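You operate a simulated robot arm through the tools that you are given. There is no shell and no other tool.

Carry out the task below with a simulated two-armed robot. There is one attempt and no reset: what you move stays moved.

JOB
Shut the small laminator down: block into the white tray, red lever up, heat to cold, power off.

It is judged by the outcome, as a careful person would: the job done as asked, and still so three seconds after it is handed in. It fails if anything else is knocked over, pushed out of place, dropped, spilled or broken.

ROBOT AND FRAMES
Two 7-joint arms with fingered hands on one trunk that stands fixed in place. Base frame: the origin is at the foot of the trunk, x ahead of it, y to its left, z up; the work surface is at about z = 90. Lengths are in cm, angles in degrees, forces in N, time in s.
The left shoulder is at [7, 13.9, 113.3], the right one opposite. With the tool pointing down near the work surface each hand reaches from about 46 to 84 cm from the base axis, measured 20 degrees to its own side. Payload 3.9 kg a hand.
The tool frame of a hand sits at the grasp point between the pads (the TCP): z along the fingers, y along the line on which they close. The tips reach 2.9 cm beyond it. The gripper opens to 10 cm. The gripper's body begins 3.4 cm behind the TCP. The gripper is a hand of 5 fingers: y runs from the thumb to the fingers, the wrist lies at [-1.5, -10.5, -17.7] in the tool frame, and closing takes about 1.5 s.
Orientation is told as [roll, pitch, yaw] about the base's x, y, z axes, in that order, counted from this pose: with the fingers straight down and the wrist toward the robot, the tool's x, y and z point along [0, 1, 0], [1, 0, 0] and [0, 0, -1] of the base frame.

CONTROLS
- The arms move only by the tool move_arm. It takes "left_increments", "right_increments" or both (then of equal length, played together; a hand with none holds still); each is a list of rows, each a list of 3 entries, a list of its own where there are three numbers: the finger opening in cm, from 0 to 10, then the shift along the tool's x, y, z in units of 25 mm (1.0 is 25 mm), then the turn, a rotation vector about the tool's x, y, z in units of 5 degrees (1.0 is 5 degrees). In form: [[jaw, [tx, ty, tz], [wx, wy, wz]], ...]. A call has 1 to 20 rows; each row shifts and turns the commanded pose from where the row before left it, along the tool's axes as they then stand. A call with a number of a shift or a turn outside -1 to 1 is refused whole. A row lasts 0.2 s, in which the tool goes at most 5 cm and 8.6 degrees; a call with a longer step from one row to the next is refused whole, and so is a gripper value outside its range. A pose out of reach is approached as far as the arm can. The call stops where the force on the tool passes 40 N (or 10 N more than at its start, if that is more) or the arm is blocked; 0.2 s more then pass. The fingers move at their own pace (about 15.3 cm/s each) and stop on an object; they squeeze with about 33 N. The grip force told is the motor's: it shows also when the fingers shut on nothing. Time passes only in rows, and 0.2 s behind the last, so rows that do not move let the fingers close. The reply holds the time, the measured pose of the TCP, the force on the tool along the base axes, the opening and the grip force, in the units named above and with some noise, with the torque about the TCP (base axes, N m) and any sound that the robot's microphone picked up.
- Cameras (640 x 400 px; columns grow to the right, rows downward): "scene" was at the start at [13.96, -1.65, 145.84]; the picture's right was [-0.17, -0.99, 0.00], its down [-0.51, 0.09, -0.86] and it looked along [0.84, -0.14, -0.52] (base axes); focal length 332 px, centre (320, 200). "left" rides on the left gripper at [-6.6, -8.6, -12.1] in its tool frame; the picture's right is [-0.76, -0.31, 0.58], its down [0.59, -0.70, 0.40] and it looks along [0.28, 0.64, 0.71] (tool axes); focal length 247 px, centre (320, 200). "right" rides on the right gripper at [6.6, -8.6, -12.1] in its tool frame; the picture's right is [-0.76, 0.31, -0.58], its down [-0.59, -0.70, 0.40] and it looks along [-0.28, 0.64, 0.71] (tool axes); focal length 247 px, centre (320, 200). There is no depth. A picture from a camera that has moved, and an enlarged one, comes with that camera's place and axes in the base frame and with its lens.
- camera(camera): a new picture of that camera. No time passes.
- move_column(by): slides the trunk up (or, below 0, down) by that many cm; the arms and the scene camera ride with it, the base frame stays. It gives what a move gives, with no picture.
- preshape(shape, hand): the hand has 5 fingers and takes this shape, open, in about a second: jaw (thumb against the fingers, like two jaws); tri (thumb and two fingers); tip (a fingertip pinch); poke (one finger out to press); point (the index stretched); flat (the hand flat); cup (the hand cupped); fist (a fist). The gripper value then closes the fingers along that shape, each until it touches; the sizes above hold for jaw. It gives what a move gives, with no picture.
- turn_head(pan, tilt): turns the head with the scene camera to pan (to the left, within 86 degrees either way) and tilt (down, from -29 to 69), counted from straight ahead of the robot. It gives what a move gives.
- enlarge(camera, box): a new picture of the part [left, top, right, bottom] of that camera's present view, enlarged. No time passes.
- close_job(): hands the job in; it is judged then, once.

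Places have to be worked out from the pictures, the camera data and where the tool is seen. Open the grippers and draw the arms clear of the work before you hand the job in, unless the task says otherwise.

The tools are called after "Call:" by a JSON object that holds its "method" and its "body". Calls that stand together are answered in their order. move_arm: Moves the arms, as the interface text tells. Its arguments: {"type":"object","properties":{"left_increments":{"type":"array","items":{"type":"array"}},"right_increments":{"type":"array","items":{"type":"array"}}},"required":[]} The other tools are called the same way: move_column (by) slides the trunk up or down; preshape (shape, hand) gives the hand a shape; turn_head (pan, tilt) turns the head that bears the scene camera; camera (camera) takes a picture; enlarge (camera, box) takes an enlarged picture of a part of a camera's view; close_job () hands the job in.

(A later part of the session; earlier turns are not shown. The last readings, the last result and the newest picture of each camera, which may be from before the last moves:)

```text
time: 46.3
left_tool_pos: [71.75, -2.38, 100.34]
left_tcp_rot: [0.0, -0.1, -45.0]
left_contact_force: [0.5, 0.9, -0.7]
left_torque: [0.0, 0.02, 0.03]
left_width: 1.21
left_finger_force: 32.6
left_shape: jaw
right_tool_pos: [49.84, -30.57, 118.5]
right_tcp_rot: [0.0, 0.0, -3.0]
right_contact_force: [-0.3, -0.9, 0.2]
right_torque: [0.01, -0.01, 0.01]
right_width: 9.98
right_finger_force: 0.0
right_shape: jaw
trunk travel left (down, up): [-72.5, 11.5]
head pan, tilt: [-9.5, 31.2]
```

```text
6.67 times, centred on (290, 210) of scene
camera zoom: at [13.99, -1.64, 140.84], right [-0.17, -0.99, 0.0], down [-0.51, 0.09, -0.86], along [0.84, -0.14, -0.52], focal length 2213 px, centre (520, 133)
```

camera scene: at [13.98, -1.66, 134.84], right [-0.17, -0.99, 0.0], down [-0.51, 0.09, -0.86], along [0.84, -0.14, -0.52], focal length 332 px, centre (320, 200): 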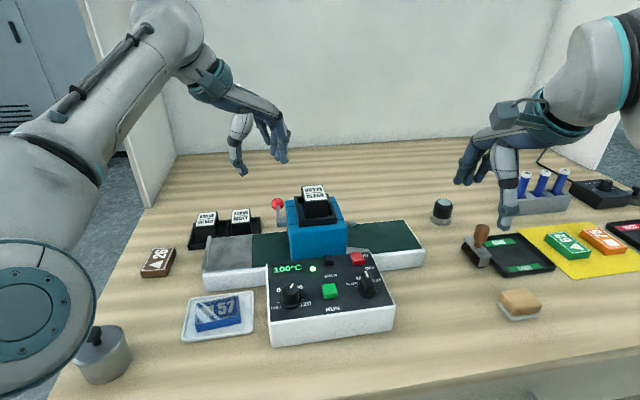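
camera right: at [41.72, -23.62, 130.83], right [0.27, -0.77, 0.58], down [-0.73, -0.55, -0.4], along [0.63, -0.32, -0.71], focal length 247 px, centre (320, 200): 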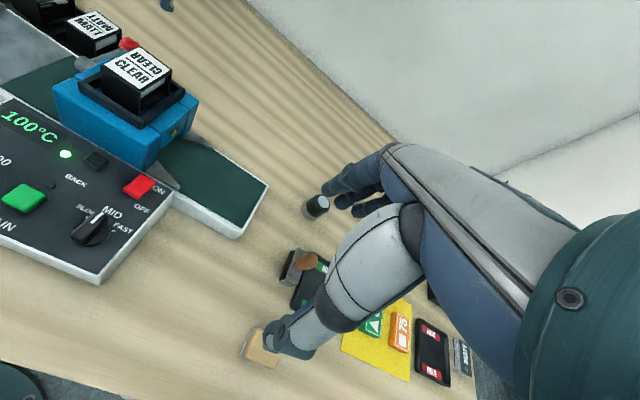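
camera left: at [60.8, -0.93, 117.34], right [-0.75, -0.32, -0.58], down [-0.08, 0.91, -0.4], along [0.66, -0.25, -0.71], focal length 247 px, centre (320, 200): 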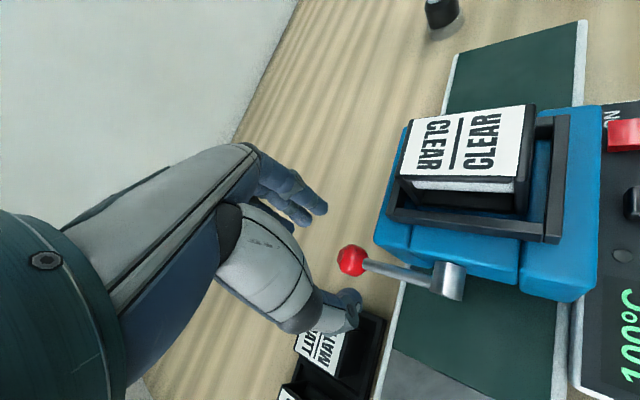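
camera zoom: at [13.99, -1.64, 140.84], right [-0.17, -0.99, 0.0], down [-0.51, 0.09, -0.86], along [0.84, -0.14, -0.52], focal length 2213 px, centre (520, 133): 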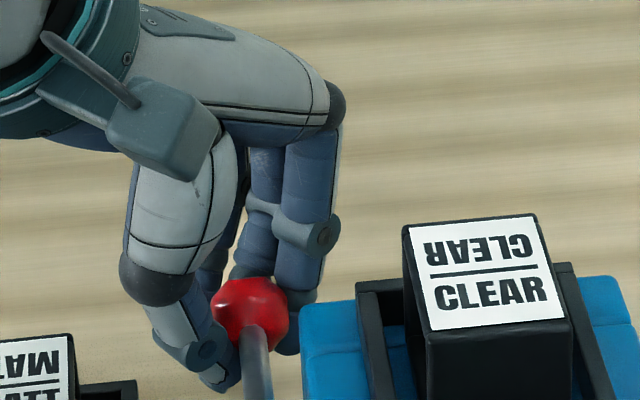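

The ball is gripped at 32.6 N with the fingertips slightly under it. I'll start raising it along the arc about the hub (64.3, 99.7), with R ≈ 7.5, watching the forces.

Call:
{"method": "move_arm", "body": {"left_increments": [[0, [0.005, 0.005, -0.2], [0, 0, 0]], [0, [-0.008, -0.008, -0.26], [0, 0, 0]], [0, [-0.024, -0.024, -0.26], [0, 0, 0]], [0, [-0.04, -0.04, -0.255], [0, 0, 0]], [0, [-0.055, -0.055, -0.249], [0, 0, 0]], [0, [0, 0, 0], [0, 0, 0]]]}}

Call:
{"method": "enlarge", "body": {"camera": "left", "box": [220, 160, 500, 360]}}

Call:
{"method": "enlarge", "body": {"camera": "scene", "box": [250, 160, 330, 240]}}

```text
time: 47.7
left_tool_pos: [71.45, -2.33, 103.47]
left_tcp_rot: [0.0, -0.1, -44.9]
left_contact_force: [-1.7, 1.9, -3.9]
left_torque: [-0.11, -0.19, 0.08]
left_width: 1.24
left_finger_force: 32.4
left_shape: jaw
right_tool_pos: [49.9, -30.55, 118.52]
right_tcp_rot: [-0.1, 0.1, -3.1]
right_contact_force: [0.2, -0.3, -0.1]
right_torque: [0.01, 0.01, 0.0]
right_width: 9.97
right_finger_force: 0.1
right_shape: jaw
trunk travel left (down, up): [-72.5, 11.5]
head pan, tilt: [-9.5, 31.2]
```

```text
2.00 times, centred on (360, 260) of left
camera zoom: at [60.69, -0.91, 115.55], right [-0.75, -0.32, -0.58], down [-0.08, 0.91, -0.4], along [0.65, -0.25, -0.71], focal length 494 px, centre (240, 80)
```

zoom: 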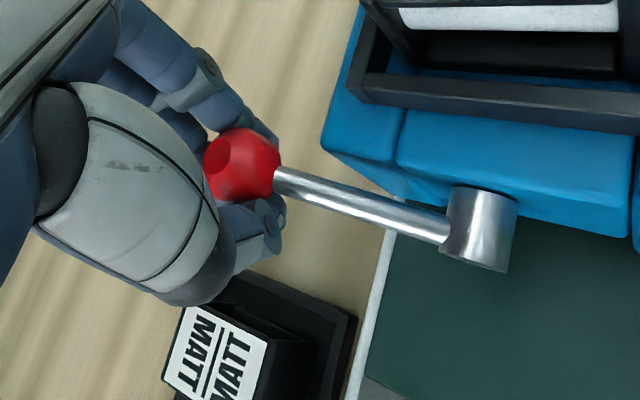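

```text
5.00 times, centred on (290, 200) of scene
camera zoom: at [13.97, -1.61, 140.84], right [-0.17, -0.99, 0.0], down [-0.51, 0.09, -0.86], along [0.84, -0.14, -0.52], focal length 1660 px, centre (470, 200)
```

zoom: 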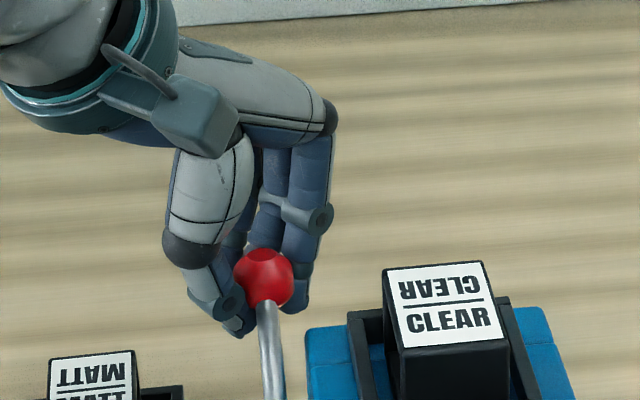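

The lever is rising easily with about 4 N of force. I'll continue along the arc to around 50°.

Call:
{"method": "move_arm", "body": {"left_increments": [[0, [-0.071, -0.071, -0.243], [0, 0, 0]], [0, [-0.085, -0.085, -0.232], [0, 0, 0]], [0, [-0.099, -0.099, -0.221], [0, 0, 0]], [0, [-0.113, -0.113, -0.208], [0, 0, 0]], [0, [-0.125, -0.125, -0.193], [0, 0, 0]], [0, [-0.136, -0.136, -0.177], [0, 0, 0]], [0, [0, 0, 0], [0, 0, 0]]]}}

Call:
{"method": "enlarge", "body": {"camera": "left", "box": [220, 160, 500, 360]}}

Call:
{"method": "enlarge", "body": {"camera": "scene", "box": [250, 150, 350, 250]}}

```text
time: 48.7
left_tool_pos: [70.67, -2.12, 104.28]
left_tcp_rot: [-0.1, 1.1, -44.9]
left_contact_force: [24.1, 0.0, -21.4]
left_torque: [-0.15, -0.44, 0.2]
left_width: 0.93
left_finger_force: 32.9
left_shape: jaw
right_tool_pos: [50.43, -30.76, 118.37]
right_tcp_rot: [0.0, 0.3, -3.1]
right_contact_force: [-0.3, -0.6, 1.1]
right_torque: [0.03, -0.04, -0.04]
right_width: 10.02
right_finger_force: 0.0
right_shape: jaw
trunk travel left (down, up): [-72.5, 11.5]
head pan, tilt: [-9.5, 31.2]
stopped in row 5 (left hand): the force on the tool passed its limit at 42 N (the readings are from after the stop); the commanded pose is now the measured one
```

```text
2.00 times, centred on (360, 260) of left
camera zoom: at [60.16, -0.85, 116.56], right [-0.76, -0.31, -0.57], down [-0.09, 0.92, -0.39], along [0.64, -0.24, -0.73], focal length 494 px, centre (240, 80)
```

zoom: 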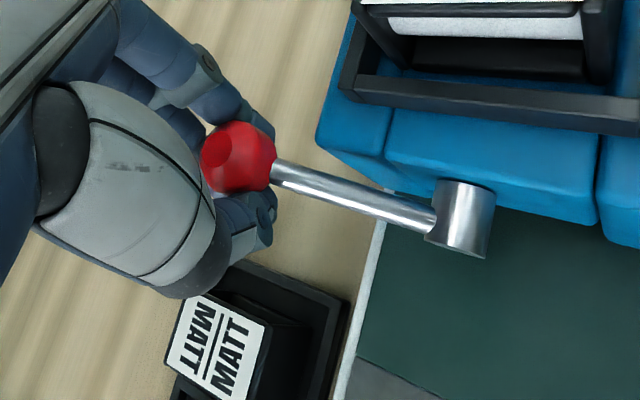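

```text
4.00 times, centred on (300, 200) of scene
camera zoom: at [14.69, -1.72, 140.77], right [-0.17, -0.99, 0.0], down [-0.52, 0.09, -0.85], along [0.84, -0.14, -0.52], focal length 1328 px, centre (400, 200)
```

zoom: 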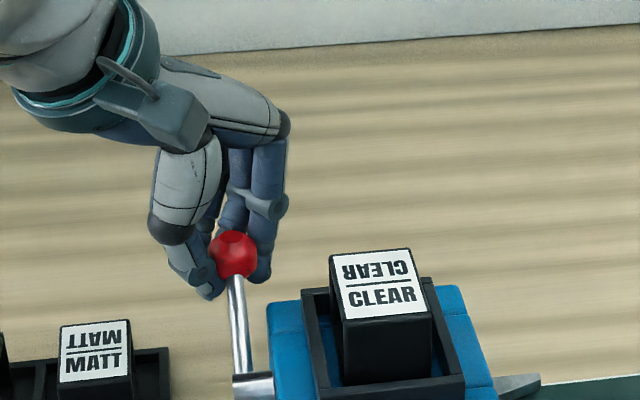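

The hand stopped at 42 N with the lever near 28°. Either that is the stop, or the thumb has jammed against the rod. I'll open the fingers and see where the lever rests.

Call:
{"method": "move_arm", "body": {"left_increments": [[2, [0, 0, 0], [0, 0, 0]], [3.5, [0, 0, 0], [0, 0, 0]], [5, [0, 0, 0], [0, 0, 0]], [5, [0, 0, 0], [0, 0, 0]], [5, [0, 0, 0], [0, 0, 0]]]}}

Call:
{"method": "enlarge", "body": {"camera": "left", "box": [220, 160, 500, 360]}}

Call:
{"method": "enlarge", "body": {"camera": "scene", "box": [250, 150, 350, 250]}}

Call:
{"method": "enlarge", "body": {"camera": "right", "box": [0, 0, 200, 140]}}

```text
time: 49.9
left_tool_pos: [70.1, -2.31, 104.95]
left_tcp_rot: [-0.1, 0.6, -45.0]
left_contact_force: [-0.9, -0.5, 0.3]
left_torque: [0.03, -0.01, 0.0]
left_width: 4.99
left_finger_force: 0.1
left_shape: jaw
right_tool_pos: [49.97, -30.66, 118.6]
right_tcp_rot: [0.0, 0.0, -3.1]
right_contact_force: [0.1, -0.1, 0.5]
right_torque: [0.02, 0.05, 0.0]
right_width: 10.0
right_finger_force: 0.0
right_shape: jaw
trunk travel left (down, up): [-72.5, 11.5]
head pan, tilt: [-9.5, 31.2]
```

```text
2.00 times, centred on (360, 260) of left
camera zoom: at [59.53, -0.9, 117.18], right [-0.76, -0.31, -0.57], down [-0.08, 0.92, -0.39], along [0.65, -0.25, -0.72], focal length 494 px, centre (240, 80)
```

zoom: 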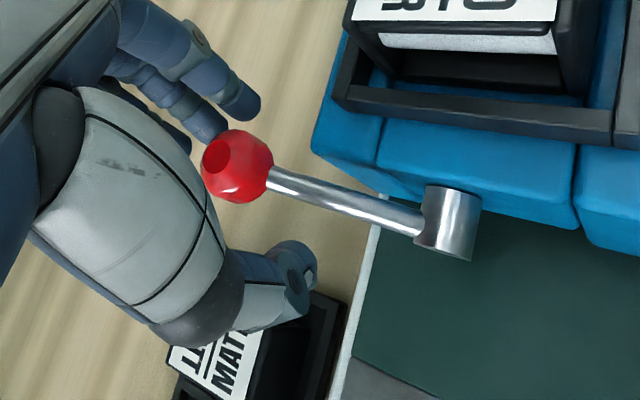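

```text
4.00 times, centred on (300, 200) of scene
camera zoom: at [14.04, -1.65, 140.84], right [-0.17, -0.99, 0.0], down [-0.51, 0.09, -0.85], along [0.84, -0.14, -0.52], focal length 1328 px, centre (400, 200)
```

zoom: 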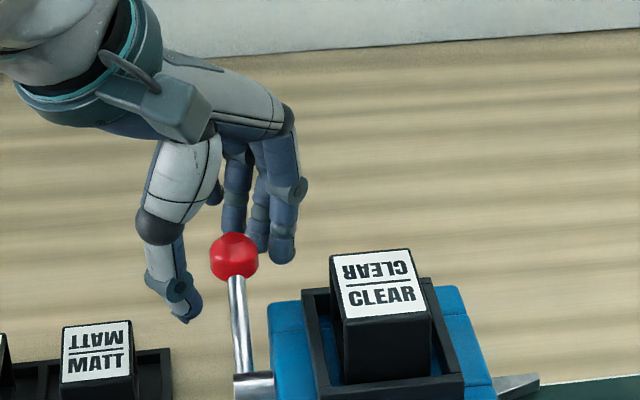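

```text
2.86 times, centred on (100, 70) of right
camera zoom: at [41.77, -23.61, 130.81], right [0.27, -0.77, 0.58], down [-0.73, -0.55, -0.4], along [0.62, -0.32, -0.71], focal length 706 px, centre (949, 571)
```

zoom: 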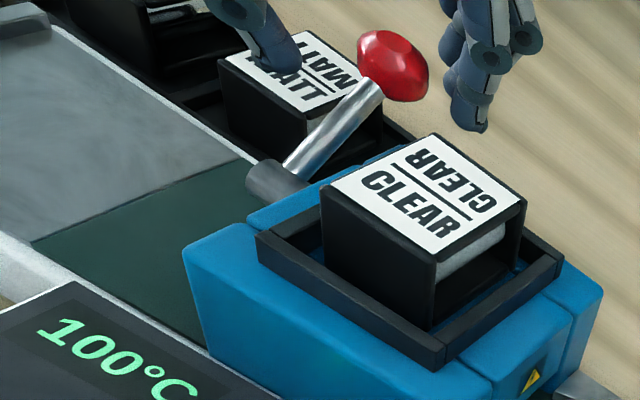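

The lever stays up by itself, with the ball at about (70.3, -2.55, 103.9), roughly 35° above horizontal. To check whether that's its end stop, I'll gently pull the ball toward the robot with the index behind it, fingers loosely around.

Call:
{"method": "move_arm", "body": {"left_increments": [[4, [0, 0, 0], [0, 0, 0]], [4, [-0.085, -0.085, 0], [0, 0, 0]], [4, [-0.085, -0.085, 0], [0, 0, 0]], [4, [-0.085, -0.085, 0], [0, 0, 0]], [4, [-0.085, -0.085, 0], [0, 0, 0]], [4, [0, 0, 0], [0, 0, 0]]]}}

Call:
{"method": "enlarge", "body": {"camera": "right", "box": [0, 0, 200, 140]}}

Call:
{"method": "enlarge", "body": {"camera": "left", "box": [220, 160, 500, 360]}}

```text
time: 51.3
left_tool_pos: [69.0, -2.36, 104.91]
left_tcp_rot: [0.0, 0.6, -45.0]
left_contact_force: [2.1, 0.3, -0.2]
left_torque: [0.05, -0.08, 0.04]
left_width: 4.13
left_finger_force: 0.1
left_shape: jaw
right_tool_pos: [49.86, -30.57, 118.52]
right_tcp_rot: [0.0, -0.1, -3.1]
right_contact_force: [-0.8, -0.1, -0.2]
right_torque: [0.02, 0.0, -0.03]
right_width: 9.97
right_finger_force: 0.1
right_shape: jaw
trunk travel left (down, up): [-72.5, 11.5]
head pan, tilt: [-9.5, 31.2]
```

```text
2.86 times, centred on (100, 70) of right
camera zoom: at [41.76, -23.63, 130.81], right [0.27, -0.77, 0.58], down [-0.73, -0.55, -0.4], along [0.63, -0.32, -0.71], focal length 706 px, centre (949, 571)
```

zoom: 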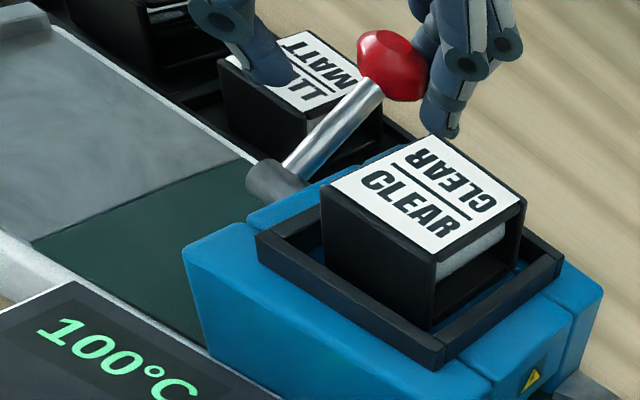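

```text
2.00 times, centred on (360, 260) of left
camera zoom: at [58.35, -0.93, 117.21], right [-0.76, -0.31, -0.57], down [-0.08, 0.92, -0.39], along [0.65, -0.25, -0.72], focal length 494 px, centre (240, 80)
```

zoom: 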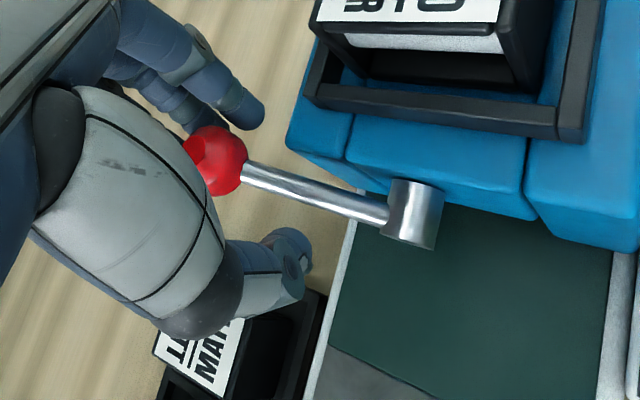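

The fingers are just touching the back of the ball and the lever hasn't moved yet. I'll pull a little more and watch the force.

Call:
{"method": "move_arm", "body": {"left_increments": [[4, [-0.06, -0.06, 0], [0, 0, 0]], [4, [-0.06, -0.06, 0], [0, 0, 0]], [4, [0, 0, 0], [0, 0, 0]]]}}

Call:
{"method": "enlarge", "body": {"camera": "right", "box": [0, 0, 200, 140]}}

```text
time: 52.1
left_tool_pos: [68.67, -2.39, 104.9]
left_tcp_rot: [0.0, 0.7, -45.1]
left_contact_force: [4.6, -1.7, -0.1]
left_torque: [-0.03, -0.07, 0.01]
left_width: 4.18
left_finger_force: 0.0
left_shape: jaw
right_tool_pos: [50.08, -30.56, 118.42]
right_tcp_rot: [0.0, 0.0, -3.1]
right_contact_force: [0.3, 0.5, -0.6]
right_torque: [-0.01, 0.01, -0.02]
right_width: 9.97
right_finger_force: 0.0
right_shape: jaw
trunk travel left (down, up): [-72.5, 11.5]
head pan, tilt: [-9.5, 31.2]
```

```text
2.86 times, centred on (100, 70) of right
camera zoom: at [41.8, -23.64, 130.79], right [0.27, -0.77, 0.58], down [-0.73, -0.55, -0.4], along [0.62, -0.32, -0.71], focal length 706 px, centre (949, 571)
```

zoom: 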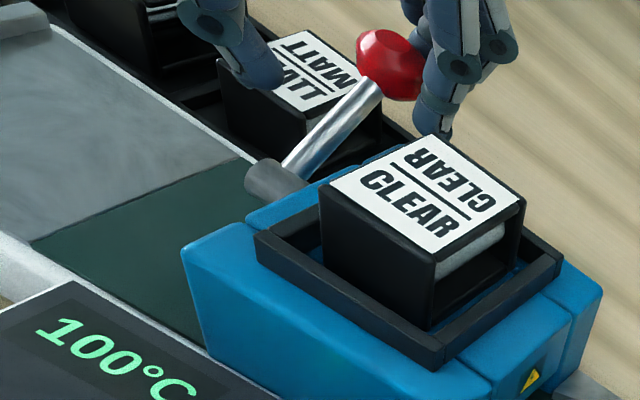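

Only about 5 N so far. I'll pull another half centimetre to see whether the lever gives.

Call:
{"method": "move_arm", "body": {"left_increments": [[4, [-0.06, -0.06, 0], [0, 0, 0]], [4, [-0.06, -0.06, 0], [0, 0, 0]], [4, [-0.06, -0.06, 0], [0, 0, 0]], [4, [0, 0, 0], [0, 0, 0]]]}}

Call:
{"method": "enlarge", "body": {"camera": "right", "box": [0, 0, 200, 140]}}

Call:
{"method": "enlarge", "body": {"camera": "left", "box": [220, 160, 500, 360]}}

```text
time: 53.1
left_tool_pos: [68.12, -2.22, 104.85]
left_tcp_rot: [-0.1, 0.5, -45.0]
left_contact_force: [10.1, -0.9, 0.6]
left_torque: [0.01, -0.19, 0.02]
left_width: 4.3
left_finger_force: 0.0
left_shape: jaw
right_tool_pos: [50.08, -30.71, 118.48]
right_tcp_rot: [0.0, 0.2, -3.1]
right_contact_force: [0.9, 0.1, -1.0]
right_torque: [-0.01, 0.01, -0.01]
right_width: 9.98
right_finger_force: 0.0
right_shape: jaw
trunk travel left (down, up): [-72.5, 11.5]
head pan, tilt: [-9.5, 31.2]
```

```text
2.86 times, centred on (100, 70) of right
camera zoom: at [41.91, -23.63, 130.75], right [0.27, -0.77, 0.58], down [-0.73, -0.55, -0.4], along [0.62, -0.32, -0.71], focal length 706 px, centre (949, 571)
```

zoom: 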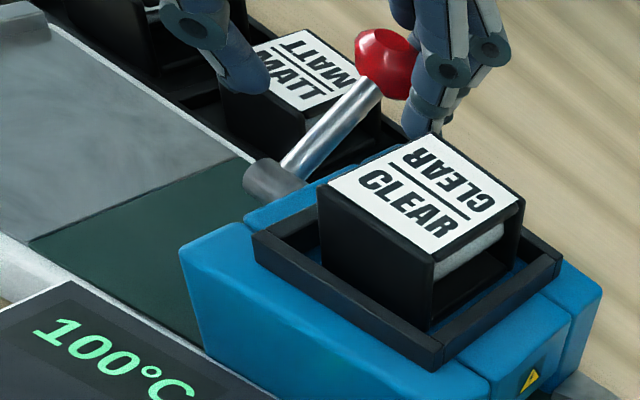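

```text
2.00 times, centred on (360, 260) of left
camera zoom: at [57.45, -0.88, 117.12], right [-0.76, -0.31, -0.57], down [-0.08, 0.92, -0.39], along [0.65, -0.25, -0.72], focal length 494 px, centre (240, 80)
```

zoom: 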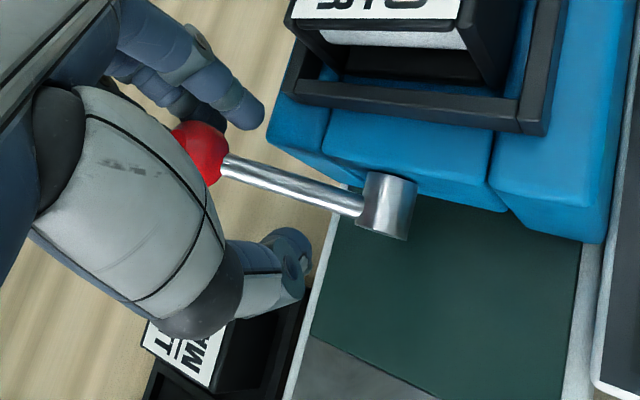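

The force is 10 N and the lever hasn't moved relative to the head, which suggests the end stop. One slightly firmer pull should confirm it.

Call:
{"method": "move_arm", "body": {"left_increments": [[4, [-0.06, -0.06, 0], [0, 0, 0]], [4, [-0.06, -0.06, 0], [0, 0, 0]], [4, [-0.06, -0.06, 0], [0, 0, 0]], [4, [-0.06, -0.06, 0], [0, 0, 0]], [4, [0, 0, 0], [0, 0, 0]]]}}

Call:
{"method": "enlarge", "body": {"camera": "right", "box": [0, 0, 200, 140]}}

```text
time: 54.3
left_tool_pos: [67.22, -2.34, 104.88]
left_tcp_rot: [-0.1, 0.8, -45.0]
left_contact_force: [15.6, 0.0, 0.4]
left_torque: [0.01, -0.25, 0.09]
left_width: 4.39
left_finger_force: 0.0
left_shape: jaw
right_tool_pos: [50.14, -30.52, 118.35]
right_tcp_rot: [0.0, 0.1, -3.1]
right_contact_force: [-0.2, 0.2, 0.3]
right_torque: [0.0, 0.01, 0.01]
right_width: 9.96
right_finger_force: 0.1
right_shape: jaw
trunk travel left (down, up): [-72.5, 11.5]
head pan, tilt: [-9.5, 31.2]
```

```text
2.86 times, centred on (100, 70) of right
camera zoom: at [42.03, -23.61, 130.72], right [0.27, -0.77, 0.58], down [-0.73, -0.55, -0.4], along [0.62, -0.32, -0.71], focal length 706 px, centre (949, 571)
```

zoom: 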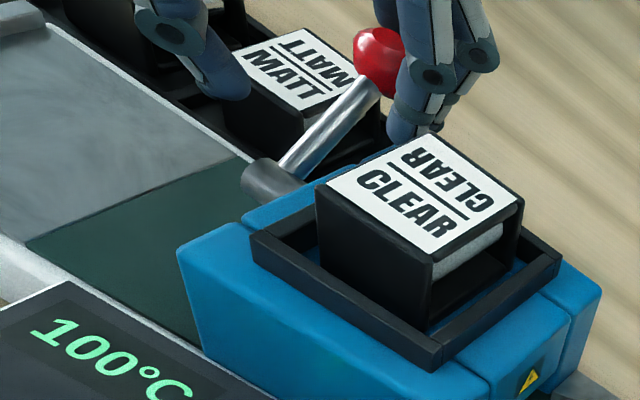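

The ball shifted only slightly under 15 N. I'll back off to see whether it springs back to the same place, which would mean it is at its stop.

Call:
{"method": "move_arm", "body": {"left_increments": [[5, [0.15, 0.15, 0], [0, 0, 0]], [5, [0.2, 0.2, 0], [0, 0, 0]], [5, [0.2, 0.2, 0], [0, 0, 0]], [5, [0.2, 0.2, 0], [0, 0, 0]], [5, [0.1, 0.1, 0], [0, 0, 0]], [5, [0, 0, 0], [0, 0, 0]], [5, [0, 0, 0], [0, 0, 0]]]}}

Call:
{"method": "enlarge", "body": {"camera": "right", "box": [0, 0, 200, 140]}}

Call:
{"method": "enlarge", "body": {"camera": "scene", "box": [250, 150, 350, 250]}}

```text
time: 55.9
left_tool_pos: [69.97, -2.32, 104.92]
left_tcp_rot: [0.0, 0.6, -45.1]
left_contact_force: [0.1, 0.5, -0.2]
left_torque: [-0.01, -0.01, -0.01]
left_width: 4.96
left_finger_force: 0.0
left_shape: jaw
right_tool_pos: [49.86, -30.63, 118.56]
right_tcp_rot: [0.0, 0.1, -3.1]
right_contact_force: [0.0, 0.0, 0.8]
right_torque: [-0.03, -0.01, -0.02]
right_width: 9.97
right_finger_force: 0.0
right_shape: jaw
trunk travel left (down, up): [-72.5, 11.5]
head pan, tilt: [-9.5, 31.2]
```

```text
2.86 times, centred on (100, 70) of right
camera zoom: at [41.7, -23.62, 130.83], right [0.27, -0.77, 0.58], down [-0.73, -0.55, -0.4], along [0.63, -0.32, -0.71], focal length 706 px, centre (949, 571)
```

zoom: 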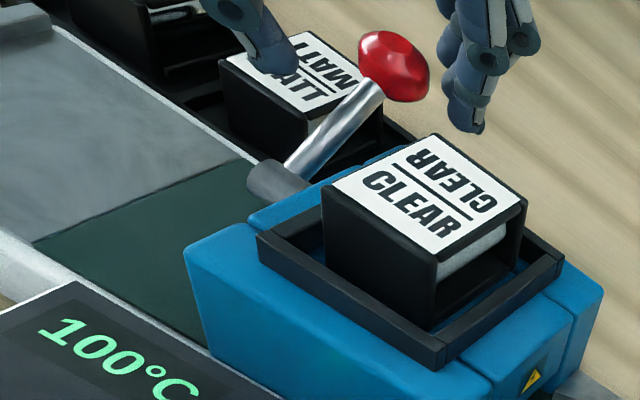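

```text
4.00 times, centred on (300, 200) of scene
camera zoom: at [13.96, -1.66, 140.84], right [-0.17, -0.99, 0.0], down [-0.51, 0.09, -0.86], along [0.84, -0.14, -0.52], focal length 1328 px, centre (400, 200)
```

zoom: 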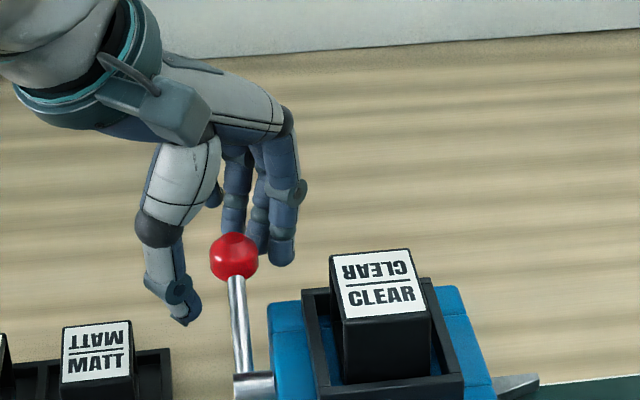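

The lever returned to exactly the same raised position, so it's at its upper stop and holding there. I'll lift the hand straight up off the ball by raising the trunk 5 cm.

Call:
{"method": "move_column", "body": {"by": 5}}

Call:
{"method": "enlarge", "body": {"camera": "scene", "box": [230, 150, 370, 290]}}

```text
time: 56.8
left_tool_pos: [70.1, -2.16, 110.0]
left_tcp_rot: [0.1, 0.7, -45.0]
left_contact_force: [0.7, -0.2, 0.6]
left_torque: [-0.03, 0.0, -0.01]
left_width: 4.97
left_finger_force: 0.1
left_shape: jaw
right_tool_pos: [49.93, -30.48, 123.58]
right_tcp_rot: [0.1, 0.0, -3.1]
right_contact_force: [-0.3, -0.6, 0.1]
right_torque: [0.01, 0.01, -0.02]
right_width: 9.96
right_finger_force: 0.0
right_shape: jaw
trunk travel left (down, up): [-77.5, 6.5]
head pan, tilt: [-9.5, 31.2]
```

```text
2.86 times, centred on (300, 220) of scene
camera zoom: at [14.0, -1.66, 145.84], right [-0.17, -0.99, 0.0], down [-0.51, 0.09, -0.86], along [0.84, -0.14, -0.52], focal length 948 px, centre (377, 143)
```

zoom: 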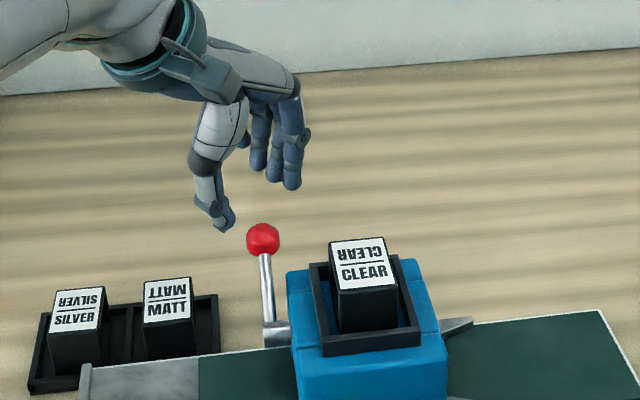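

The lever stands raised and the hand is clear of it. Next is the heat knob, so I'll draw the left hand up and back toward the panel.

Call:
{"method": "move_arm", "body": {"left_increments": [[5, [0, 0, -0.5], [0, 0, 0]], [5, [-0.5, -0.7, -0.4], [0, 0, 0]], [5, [-0.606, -0.849, -0.2], [0, 0, 0]], [5, [-0.606, -0.849, -0.2], [0, 0, 0]], [5, [-0.606, -0.849, -0.2], [0, 0, 0]], [5, [-0.606, -0.849, -0.2], [0, 0, 0]], [5, [-0.606, -0.849, -0.1], [0, 0, 0]], [5, [-0.606, -0.849, 0], [0, 0, 0]], [5, [0, 0, 0], [0, 0, 0]]]}}

Call:
{"method": "move_column", "body": {"by": -11}}

Call:
{"method": "camera", "body": {"camera": "scene"}}

Call:
{"method": "camera", "body": {"camera": "left"}}

```text
time: 58.8
left_tool_pos: [52.57, 0.53, 114.67]
left_tcp_rot: [-0.1, 0.6, -45.0]
left_contact_force: [0.1, 0.3, 0.4]
left_torque: [0.0, 0.0, 0.0]
left_width: 4.99
left_finger_force: 0.1
left_shape: jaw
right_tool_pos: [49.98, -30.55, 123.51]
right_tcp_rot: [0.0, 0.0, -3.0]
right_contact_force: [0.5, 1.2, -0.4]
right_torque: [0.02, 0.02, 0.03]
right_width: 9.99
right_finger_force: 0.1
right_shape: jaw
trunk travel left (down, up): [-77.5, 6.5]
head pan, tilt: [-9.5, 31.2]
```

```text
time: 60.2
left_tool_pos: [52.38, 0.61, 103.68]
left_tcp_rot: [0.1, 0.6, -45.0]
left_contact_force: [-0.6, 0.8, 0.2]
left_torque: [0.0, -0.02, 0.02]
left_width: 4.98
left_finger_force: 0.0
left_shape: jaw
right_tool_pos: [49.81, -30.58, 112.64]
right_tcp_rot: [-0.1, -0.1, -3.1]
right_contact_force: [0.0, -0.6, -0.1]
right_torque: [0.03, -0.01, 0.01]
right_width: 10.0
right_finger_force: 0.0
right_shape: jaw
trunk travel left (down, up): [-66.5, 17.5]
head pan, tilt: [-9.5, 31.2]
```

```text
taken
camera scene: at [13.94, -1.64, 134.85], right [-0.17, -0.99, 0.0], down [-0.51, 0.09, -0.86], along [0.84, -0.14, -0.52], focal length 332 px, centre (320, 200)
```

scene: 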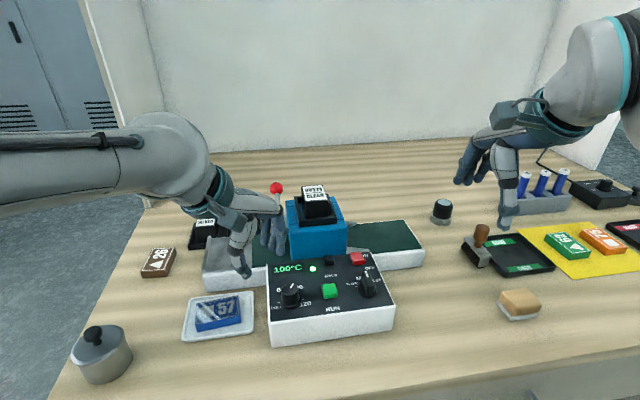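

```text
taken
camera left: at [41.79, 2.06, 115.89], right [-0.76, -0.31, -0.57], down [-0.08, 0.92, -0.39], along [0.65, -0.25, -0.72], focal length 247 px, centre (320, 200)
```

left: 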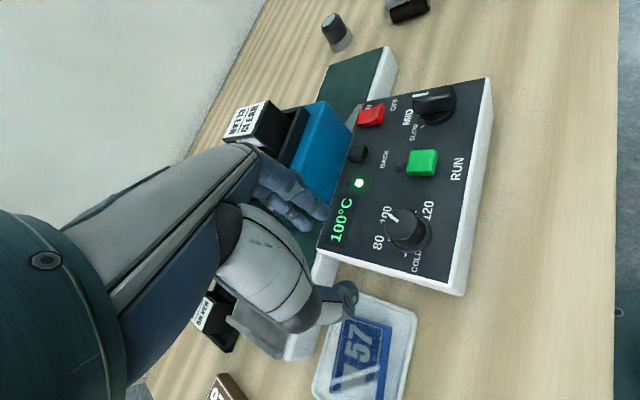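

The left wrist camera sees the heat knob well from here. I'll zoom in to pin down its centre, height and tick marks.

Call:
{"method": "enlarge", "body": {"camera": "left", "box": [340, 180, 460, 290]}}

Call:
{"method": "enlarge", "body": {"camera": "scene", "box": [260, 265, 330, 325]}}

```text
3.64 times, centred on (400, 235) of left
camera zoom: at [41.79, 2.06, 115.89], right [-0.76, -0.31, -0.57], down [-0.08, 0.92, -0.39], along [0.65, -0.25, -0.72], focal length 898 px, centre (29, 73)
```

zoom: 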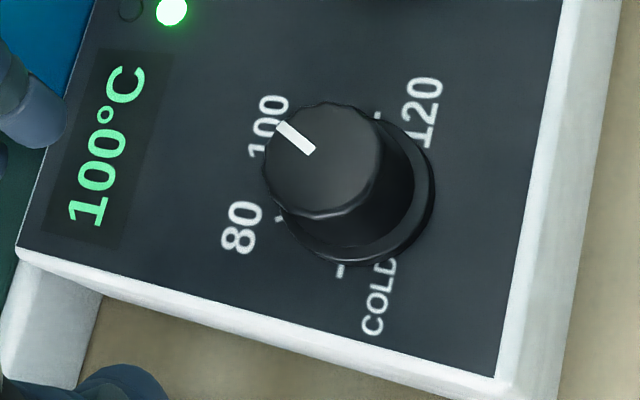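

```text
6.67 times, centred on (295, 295) of scene
camera zoom: at [13.94, -1.64, 134.85], right [-0.17, -0.99, 0.0], down [-0.51, 0.09, -0.86], along [0.84, -0.14, -0.52], focal length 2213 px, centre (487, -433)
```

zoom: 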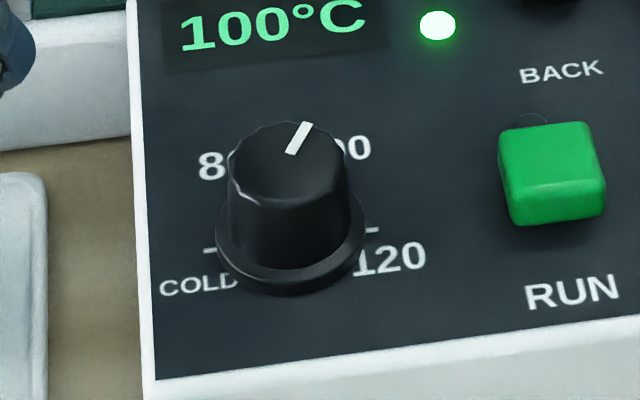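

The knob centre is at (49.45, -3.1) with its top at z ≈ 97.6. The ticks sit at about +90° for COLD, +30° for 80 and -30° for 100, so I need roughly a 120° counter-clockwise turn. I'll centre above the knob and test in free air how far the hand can yaw.

Call:
{"method": "move_arm", "body": {"left_increments": [[5, [-0.7, 0.08, -0.3], [0, 0, 0]], [5, [-0.7, 0.08, -0.22], [0, 0, 0]], [5, [-0.48, 0.06, 0], [0, 0, 0]], [5, [0, 0, 0], [0, 0, -1]], [5, [0, 0, 0], [0, 0, -1]], [5, [0, 0, 0], [0, 0, -1]], [5, [0, 0, 0], [0, 0, -1]], [5, [0, 0, 0], [0, 0, -1]], [5, [0, 0, 0], [0, 0, -1]], [5, [0, 0, 0], [0, 0, -1]], [5, [0, 0, 0], [0, 0, -1]], [5, [0, 0, 0], [0, 0, -1]], [5, [0, 0, 0], [0, 0, 0]]]}}

```text
time: 63.0
left_tool_pos: [49.49, -3.16, 105.03]
left_tcp_rot: [0.4, 0.4, 0.1]
left_contact_force: [-0.6, -0.2, -0.2]
left_torque: [0.0, 0.01, -0.01]
left_width: 5.01
left_finger_force: 0.1
left_shape: jaw
right_tool_pos: [49.88, -30.49, 112.63]
right_tcp_rot: [0.0, -0.1, -3.1]
right_contact_force: [-0.7, 0.2, 0.6]
right_torque: [0.01, 0.03, 0.01]
right_width: 9.97
right_finger_force: 0.2
right_shape: jaw
trunk travel left (down, up): [-66.5, 17.5]
head pan, tilt: [-9.5, 31.2]
```

Yaw 0 tracks perfectly right over the knob. I'll continue to +60° to test the limit.

Call:
{"method": "move_arm", "body": {"left_increments": [[5, [0, 0, 0], [0, 0, -1]], [5, [0, 0, 0], [0, 0, -1]], [5, [0, 0, 0], [0, 0, -1]], [5, [0, 0, 0], [0, 0, -1]], [5, [0, 0, 0], [0, 0, -1]], [5, [0, 0, 0], [0, 0, -1]], [5, [0, 0, 0], [0, 0, -1]], [5, [0, 0, 0], [0, 0, -1]], [5, [0, 0, 0], [0, 0, -1]], [5, [0, 0, 0], [0, 0, -1]], [5, [0, 0, 0], [0, 0, -1]], [5, [0, 0, 0], [0, 0, -1]], [5, [0, 0, 0], [0, 0, 0]]]}}

Call:
{"method": "camera", "body": {"camera": "scene"}}

```text
time: 65.8
left_tool_pos: [49.54, -2.72, 106.56]
left_tcp_rot: [-1.4, 1.6, 60.2]
left_contact_force: [0.5, -0.3, 0.9]
left_torque: [0.01, 0.02, 0.0]
left_width: 4.99
left_finger_force: 0.0
left_shape: jaw
right_tool_pos: [49.84, -30.52, 112.53]
right_tcp_rot: [-0.1, 0.1, -3.1]
right_contact_force: [0.3, -0.2, -0.5]
right_torque: [0.02, 0.04, -0.02]
right_width: 9.96
right_finger_force: 0.0
right_shape: jaw
trunk travel left (down, up): [-66.5, 17.5]
head pan, tilt: [-9.5, 31.2]
```

```text
taken
camera scene: at [13.9, -1.64, 134.85], right [-0.17, -0.99, 0.0], down [-0.51, 0.09, -0.86], along [0.84, -0.14, -0.52], focal length 332 px, centre (320, 200)
```

scene: 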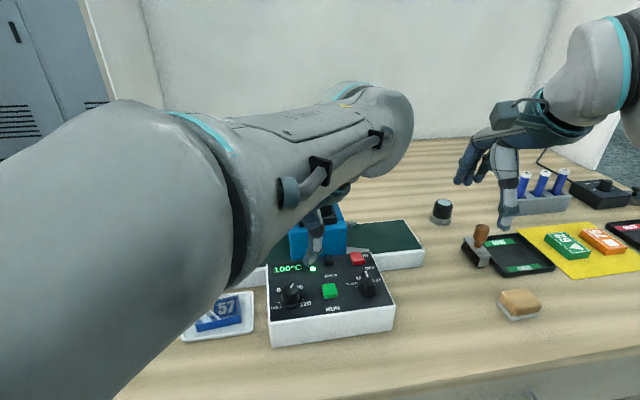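

At +60° the pose degrades, so I'll stay below that. I'll rotate back and check tracking at +30° on the way.

Call:
{"method": "move_arm", "body": {"left_increments": [[5, [0, 0, 0], [0, 0, 1]], [5, [0, 0, 0], [0, 0, 1]], [5, [0, 0, 0], [0, 0, 1]], [5, [0, 0, 0], [0, 0, 1]], [5, [0, 0, 0], [0, 0, 1]], [5, [0, 0, 0], [0, 0, 1]], [5, [0, 0, 0], [0, 0, 0]]]}}

Call:
{"method": "move_arm", "body": {"left_increments": [[5, [0, 0, 0], [0, 0, 1]], [5, [0, 0, 0], [0, 0, 1]], [5, [0, 0, 0], [0, 0, 1]], [5, [0, 0, 0], [0, 0, 1]], [5, [0, 0, 0], [0, 0, 1]], [5, [0, 0, 0], [0, 0, 1]], [5, [0, 0, 0], [0, 0, 1]], [5, [0, 0, 0], [0, 0, 1]], [5, [0, 0, 0], [0, 0, 1]], [5, [0, 0, 0], [0, 0, 1]], [5, [0, 0, 0], [0, 0, 1]], [5, [0, 0, 0], [0, 0, 1]], [5, [0, 0, 0], [0, 0, 1]], [5, [0, 0, 0], [0, 0, 1]], [5, [0, 0, 0], [0, 0, 1]], [5, [0, 0, 0], [0, 0, 1]], [5, [0, 0, 0], [0, 0, 1]], [5, [0, 0, 0], [0, 0, 1]], [5, [0, 0, 0], [0, 0, 0]], [5, [0, 0, 0], [0, 0, 0]]]}}

Call:
{"method": "camera", "body": {"camera": "scene"}}

Call:
{"method": "camera", "body": {"camera": "left"}}

```text
time: 67.4
left_tool_pos: [49.53, -3.12, 104.92]
left_tcp_rot: [0.6, 0.1, 29.9]
left_contact_force: [0.4, -0.1, -0.3]
left_torque: [0.02, -0.01, -0.03]
left_width: 4.97
left_finger_force: 0.0
left_shape: jaw
right_tool_pos: [49.83, -30.66, 112.53]
right_tcp_rot: [0.0, -0.1, -3.1]
right_contact_force: [0.5, -0.1, -0.3]
right_torque: [0.02, 0.02, 0.0]
right_width: 9.97
right_finger_force: 0.1
right_shape: jaw
trunk travel left (down, up): [-66.5, 17.5]
head pan, tilt: [-9.5, 31.2]
```

```text
time: 71.6
left_tool_pos: [49.55, -3.13, 104.94]
left_tcp_rot: [-0.3, 0.6, -60.1]
left_contact_force: [1.0, 0.5, 0.1]
left_torque: [0.02, -0.01, 0.03]
left_width: 5.0
left_finger_force: 0.0
left_shape: jaw
right_tool_pos: [49.81, -30.44, 112.58]
right_tcp_rot: [0.1, 0.0, -3.1]
right_contact_force: [-0.8, -0.3, 0.3]
right_torque: [0.01, 0.01, -0.02]
right_width: 9.98
right_finger_force: 0.0
right_shape: jaw
trunk travel left (down, up): [-66.5, 17.5]
head pan, tilt: [-9.5, 31.2]
```

```text
taken
camera scene: at [13.97, -1.64, 134.84], right [-0.17, -0.99, 0.0], down [-0.51, 0.09, -0.86], along [0.84, -0.14, -0.52], focal length 332 px, centre (320, 200)
```

scene: 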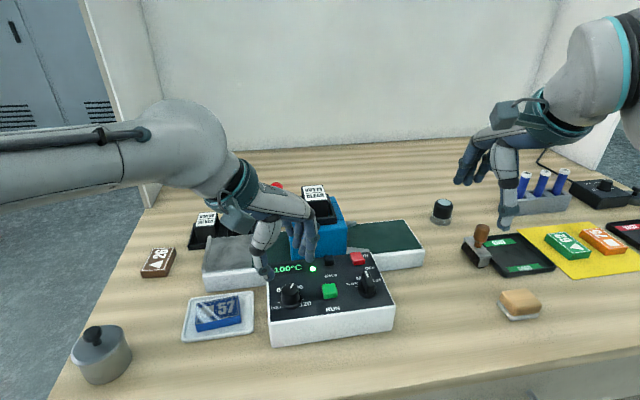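

```text
taken
camera left: at [39.63, 1.08, 117.18], right [-0.81, -0.11, -0.57], down [0.16, 0.91, -0.39], along [0.56, -0.41, -0.72], focal length 247 px, centre (320, 200)
```

left: 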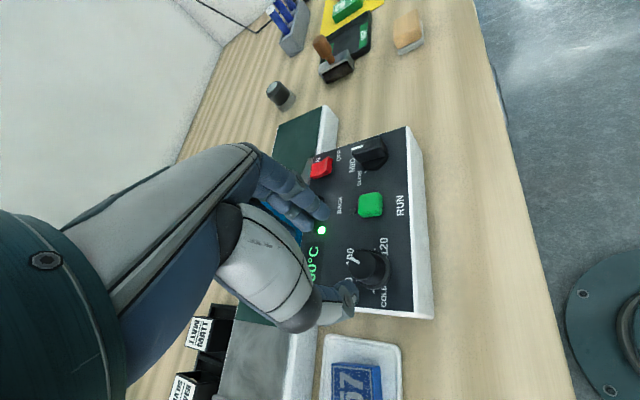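

Both +30° and -60° track well. I'll go on to -90°, so a single grip could cover the full 120° turn.

Call:
{"method": "move_arm", "body": {"left_increments": [[5, [0, 0, 0], [0, 0, 1]], [5, [0, 0, 0], [0, 0, 1]], [5, [0, 0, 0], [0, 0, 1]], [5, [0, 0, 0], [0, 0, 1]], [5, [0, 0, 0], [0, 0, 1]], [5, [0, 0, 0], [0, 0, 1]], [5, [0, 0, 0], [0, 0, 0]], [5, [0, 0, 0], [0, 0, 0]]]}}

Call:
{"method": "camera", "body": {"camera": "scene"}}

Call:
{"method": "camera", "body": {"camera": "left"}}

```text
time: 73.4
left_tool_pos: [49.53, -3.09, 104.91]
left_tcp_rot: [-0.4, 0.5, -90.1]
left_contact_force: [-0.7, 0.1, 0.4]
left_torque: [-0.02, 0.01, -0.01]
left_width: 4.98
left_finger_force: 0.0
left_shape: jaw
right_tool_pos: [49.84, -30.6, 112.65]
right_tcp_rot: [0.1, -0.1, -3.1]
right_contact_force: [-0.8, -0.1, -0.3]
right_torque: [0.01, -0.01, 0.01]
right_width: 9.97
right_finger_force: 0.2
right_shape: jaw
trunk travel left (down, up): [-66.5, 17.5]
head pan, tilt: [-9.5, 31.2]
```

```text
taken
camera scene: at [13.97, -1.65, 134.84], right [-0.17, -0.99, 0.0], down [-0.51, 0.09, -0.86], along [0.84, -0.14, -0.52], focal length 332 px, centre (320, 200)
```

scene: 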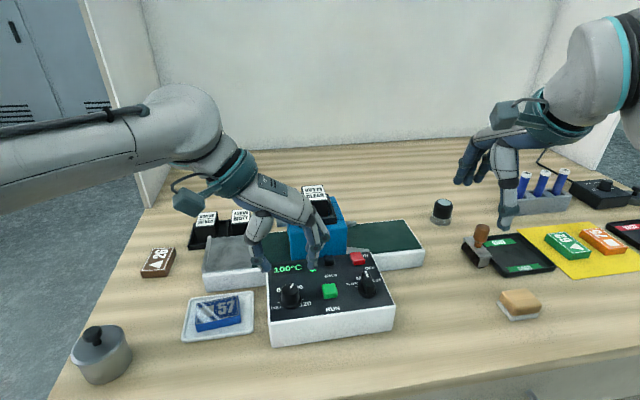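

```text
taken
camera left: at [43.03, 5.47, 117.18], right [-0.76, 0.31, -0.57], down [0.59, 0.71, -0.4], along [0.28, -0.64, -0.72], focal length 247 px, centre (320, 200)
```

left: 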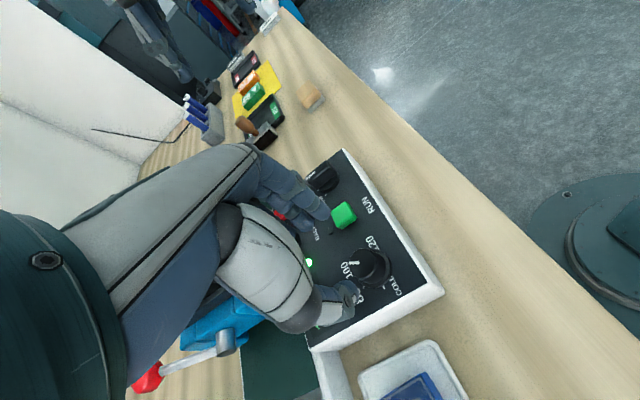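

The yaw of -90° is clean as well, centred at (49.53, -3.09). I'll descend around the knob so the fingertips reach about z = 96, just above its flange.

Call:
{"method": "move_arm", "body": {"left_increments": [[5, [-0.03, 0, 0.5], [0, 0, 0]], [5, [0, 0, 0.5], [0, 0, 0]], [5, [0, 0, 0.5], [0, 0, 0]], [5, [0, 0, 0.3], [0, 0, 0]], [5, [0, 0, 0], [0, 0, 0]]]}}

Call:
{"method": "enlarge", "body": {"camera": "scene", "box": [240, 220, 360, 330]}}

Call:
{"method": "enlarge", "body": {"camera": "left", "box": [220, 150, 460, 360]}}

```text
time: 74.6
left_tool_pos: [49.33, -3.05, 100.35]
left_tcp_rot: [-0.5, 0.5, -89.8]
left_contact_force: [0.4, 0.1, 0.1]
left_torque: [-0.01, 0.0, 0.01]
left_width: 4.98
left_finger_force: 0.0
left_shape: jaw
right_tool_pos: [49.79, -30.52, 112.51]
right_tcp_rot: [0.1, 0.0, -3.1]
right_contact_force: [0.7, -0.1, -0.1]
right_torque: [-0.02, -0.01, 0.01]
right_width: 9.96
right_finger_force: 0.2
right_shape: jaw
trunk travel left (down, up): [-66.5, 17.5]
head pan, tilt: [-9.5, 31.2]
```

```text
3.64 times, centred on (300, 275) of scene
camera zoom: at [13.95, -1.65, 134.85], right [-0.17, -0.99, 0.0], down [-0.51, 0.09, -0.86], along [0.84, -0.14, -0.52], focal length 1207 px, centre (393, -73)
```

zoom: 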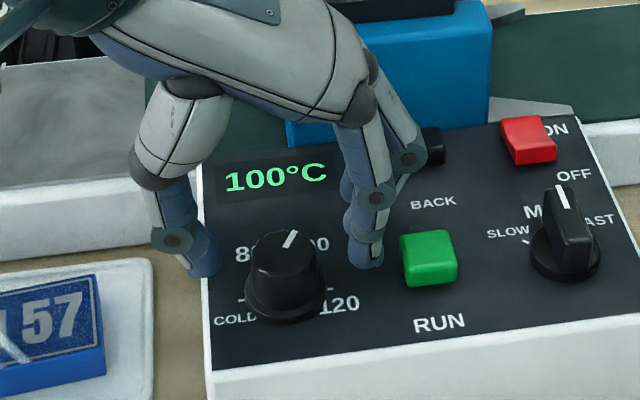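

```text
1.90 times, centred on (340, 255) of left
camera zoom: at [42.86, 5.54, 112.68], right [-0.76, 0.31, -0.57], down [0.59, 0.71, -0.4], along [0.28, -0.64, -0.72], focal length 470 px, centre (282, 95)
```

zoom: 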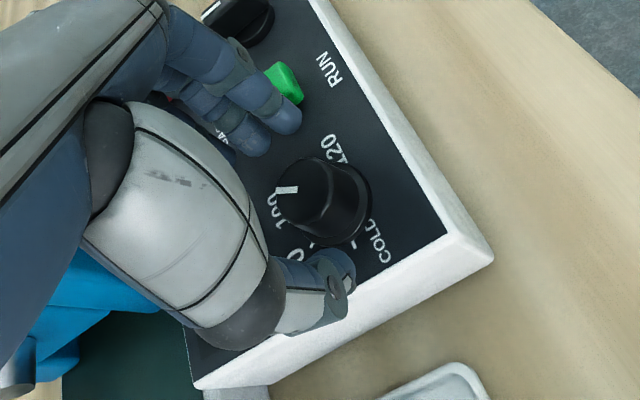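

The thumb and index straddle the knob evenly, and the other fingers stay above the buttons. I'll descend the last 1.4 cm.

Call:
{"method": "move_arm", "body": {"left_increments": [[5, [0.03, 0, 0.3], [0, 0, 0]], [5, [0, 0, 0.27], [0, 0, 0]], [5, [0, 0, 0], [0, 0, 0]]]}}

Call:
{"method": "enlarge", "body": {"camera": "scene", "box": [250, 235, 360, 325]}}

Call:
{"method": "enlarge", "body": {"camera": "left", "box": [220, 150, 460, 360]}}

Call:
{"method": "enlarge", "body": {"camera": "right", "box": [0, 0, 200, 200]}}

```text
time: 75.4
left_tool_pos: [49.4, -2.95, 99.04]
left_tcp_rot: [-0.4, 0.4, -90.1]
left_contact_force: [0.4, -0.8, -0.2]
left_torque: [0.0, 0.02, -0.01]
left_width: 4.97
left_finger_force: 0.0
left_shape: jaw
right_tool_pos: [49.92, -30.54, 112.52]
right_tcp_rot: [0.0, 0.0, -3.1]
right_contact_force: [0.1, 0.1, 0.7]
right_torque: [0.0, 0.03, -0.02]
right_width: 9.99
right_finger_force: 0.0
right_shape: jaw
trunk travel left (down, up): [-66.5, 17.5]
head pan, tilt: [-9.5, 31.2]
```

```text
4.44 times, centred on (305, 280) of scene
camera zoom: at [13.95, -1.65, 134.85], right [-0.17, -0.99, 0.0], down [-0.51, 0.09, -0.86], along [0.84, -0.14, -0.52], focal length 1475 px, centre (387, -156)
```

zoom: 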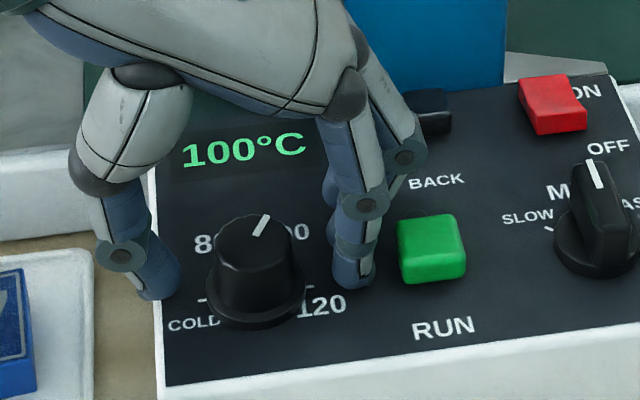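

```text
1.90 times, centred on (340, 255) of left
camera zoom: at [42.98, 5.55, 111.27], right [-0.76, 0.31, -0.57], down [0.59, 0.71, -0.4], along [0.28, -0.64, -0.72], focal length 470 px, centre (282, 95)
```

zoom: 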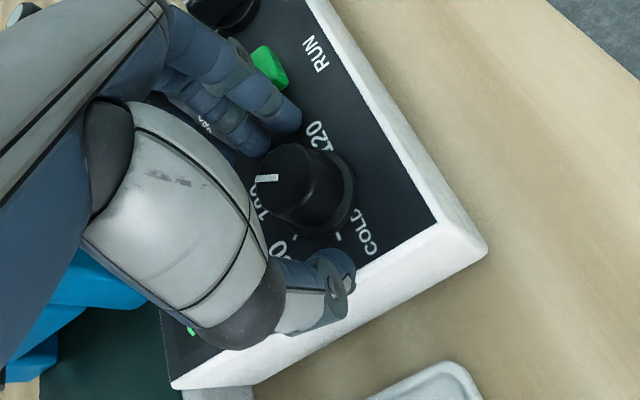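

```text
2.00 times, centred on (100, 100) of right
camera zoom: at [41.69, -23.62, 124.84], right [0.27, -0.77, 0.58], down [-0.73, -0.55, -0.4], along [0.63, -0.32, -0.71], focal length 494 px, centre (760, 400)
```

zoom: 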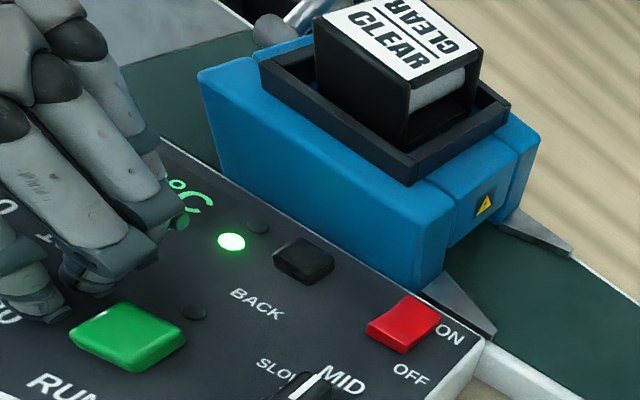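

The index and thumb are on either side of the knob at its mid-height. I'll close on the knob.

Call:
{"method": "move_arm", "body": {"left_increments": [[4, [0, 0, 0], [0, 0, 0]], [3.2, [0, 0, 0], [0, 0, 0]], [2.5, [0, 0, 0], [0, 0, 0]], [1.5, [0, 0, 0], [0, 0, 0]], [1.0, [0, 0, 0], [0, 0, 0]], [1.0, [0, 0, 0], [0, 0, 0]], [1.0, [0, 0, 0], [0, 0, 0]]]}}

Call:
{"method": "enlarge", "body": {"camera": "scene", "box": [250, 235, 360, 325]}}

Call:
{"method": "enlarge", "body": {"camera": "left", "box": [220, 150, 460, 360]}}

```text
time: 77.0
left_tool_pos: [49.52, -2.81, 99.09]
left_tcp_rot: [-0.4, 0.4, -90.0]
left_contact_force: [0.8, 2.7, 0.7]
left_torque: [-0.01, -0.03, 0.02]
left_width: 1.83
left_finger_force: 33.0
left_shape: jaw
right_tool_pos: [49.77, -30.5, 112.66]
right_tcp_rot: [0.1, 0.0, -3.1]
right_contact_force: [0.4, -0.3, 0.0]
right_torque: [0.03, -0.01, 0.01]
right_width: 9.98
right_finger_force: 0.0
right_shape: jaw
trunk travel left (down, up): [-66.5, 17.5]
head pan, tilt: [-9.5, 31.2]
```

```text
4.44 times, centred on (305, 280) of scene
camera zoom: at [13.96, -1.57, 134.84], right [-0.17, -0.99, 0.0], down [-0.51, 0.09, -0.86], along [0.84, -0.14, -0.52], focal length 1475 px, centre (387, -156)
```

zoom: 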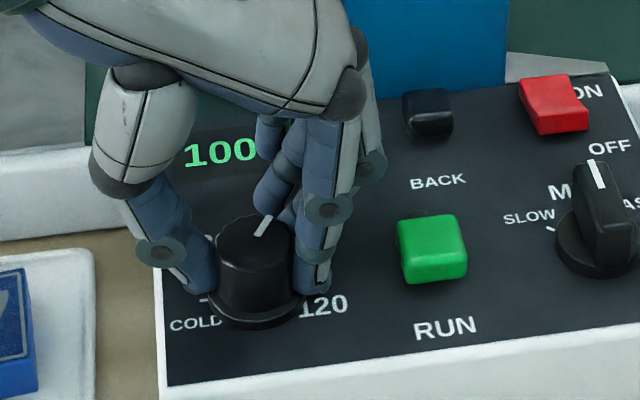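

```text
1.90 times, centred on (340, 255) of left
camera zoom: at [42.99, 5.62, 111.27], right [-0.76, 0.31, -0.57], down [0.59, 0.71, -0.4], along [0.28, -0.64, -0.72], focal length 470 px, centre (282, 95)
```

zoom: 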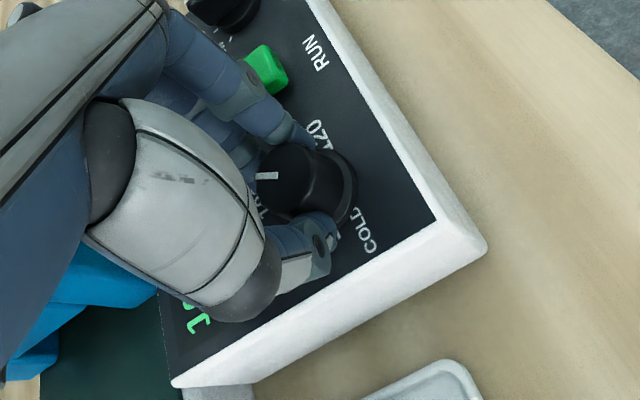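

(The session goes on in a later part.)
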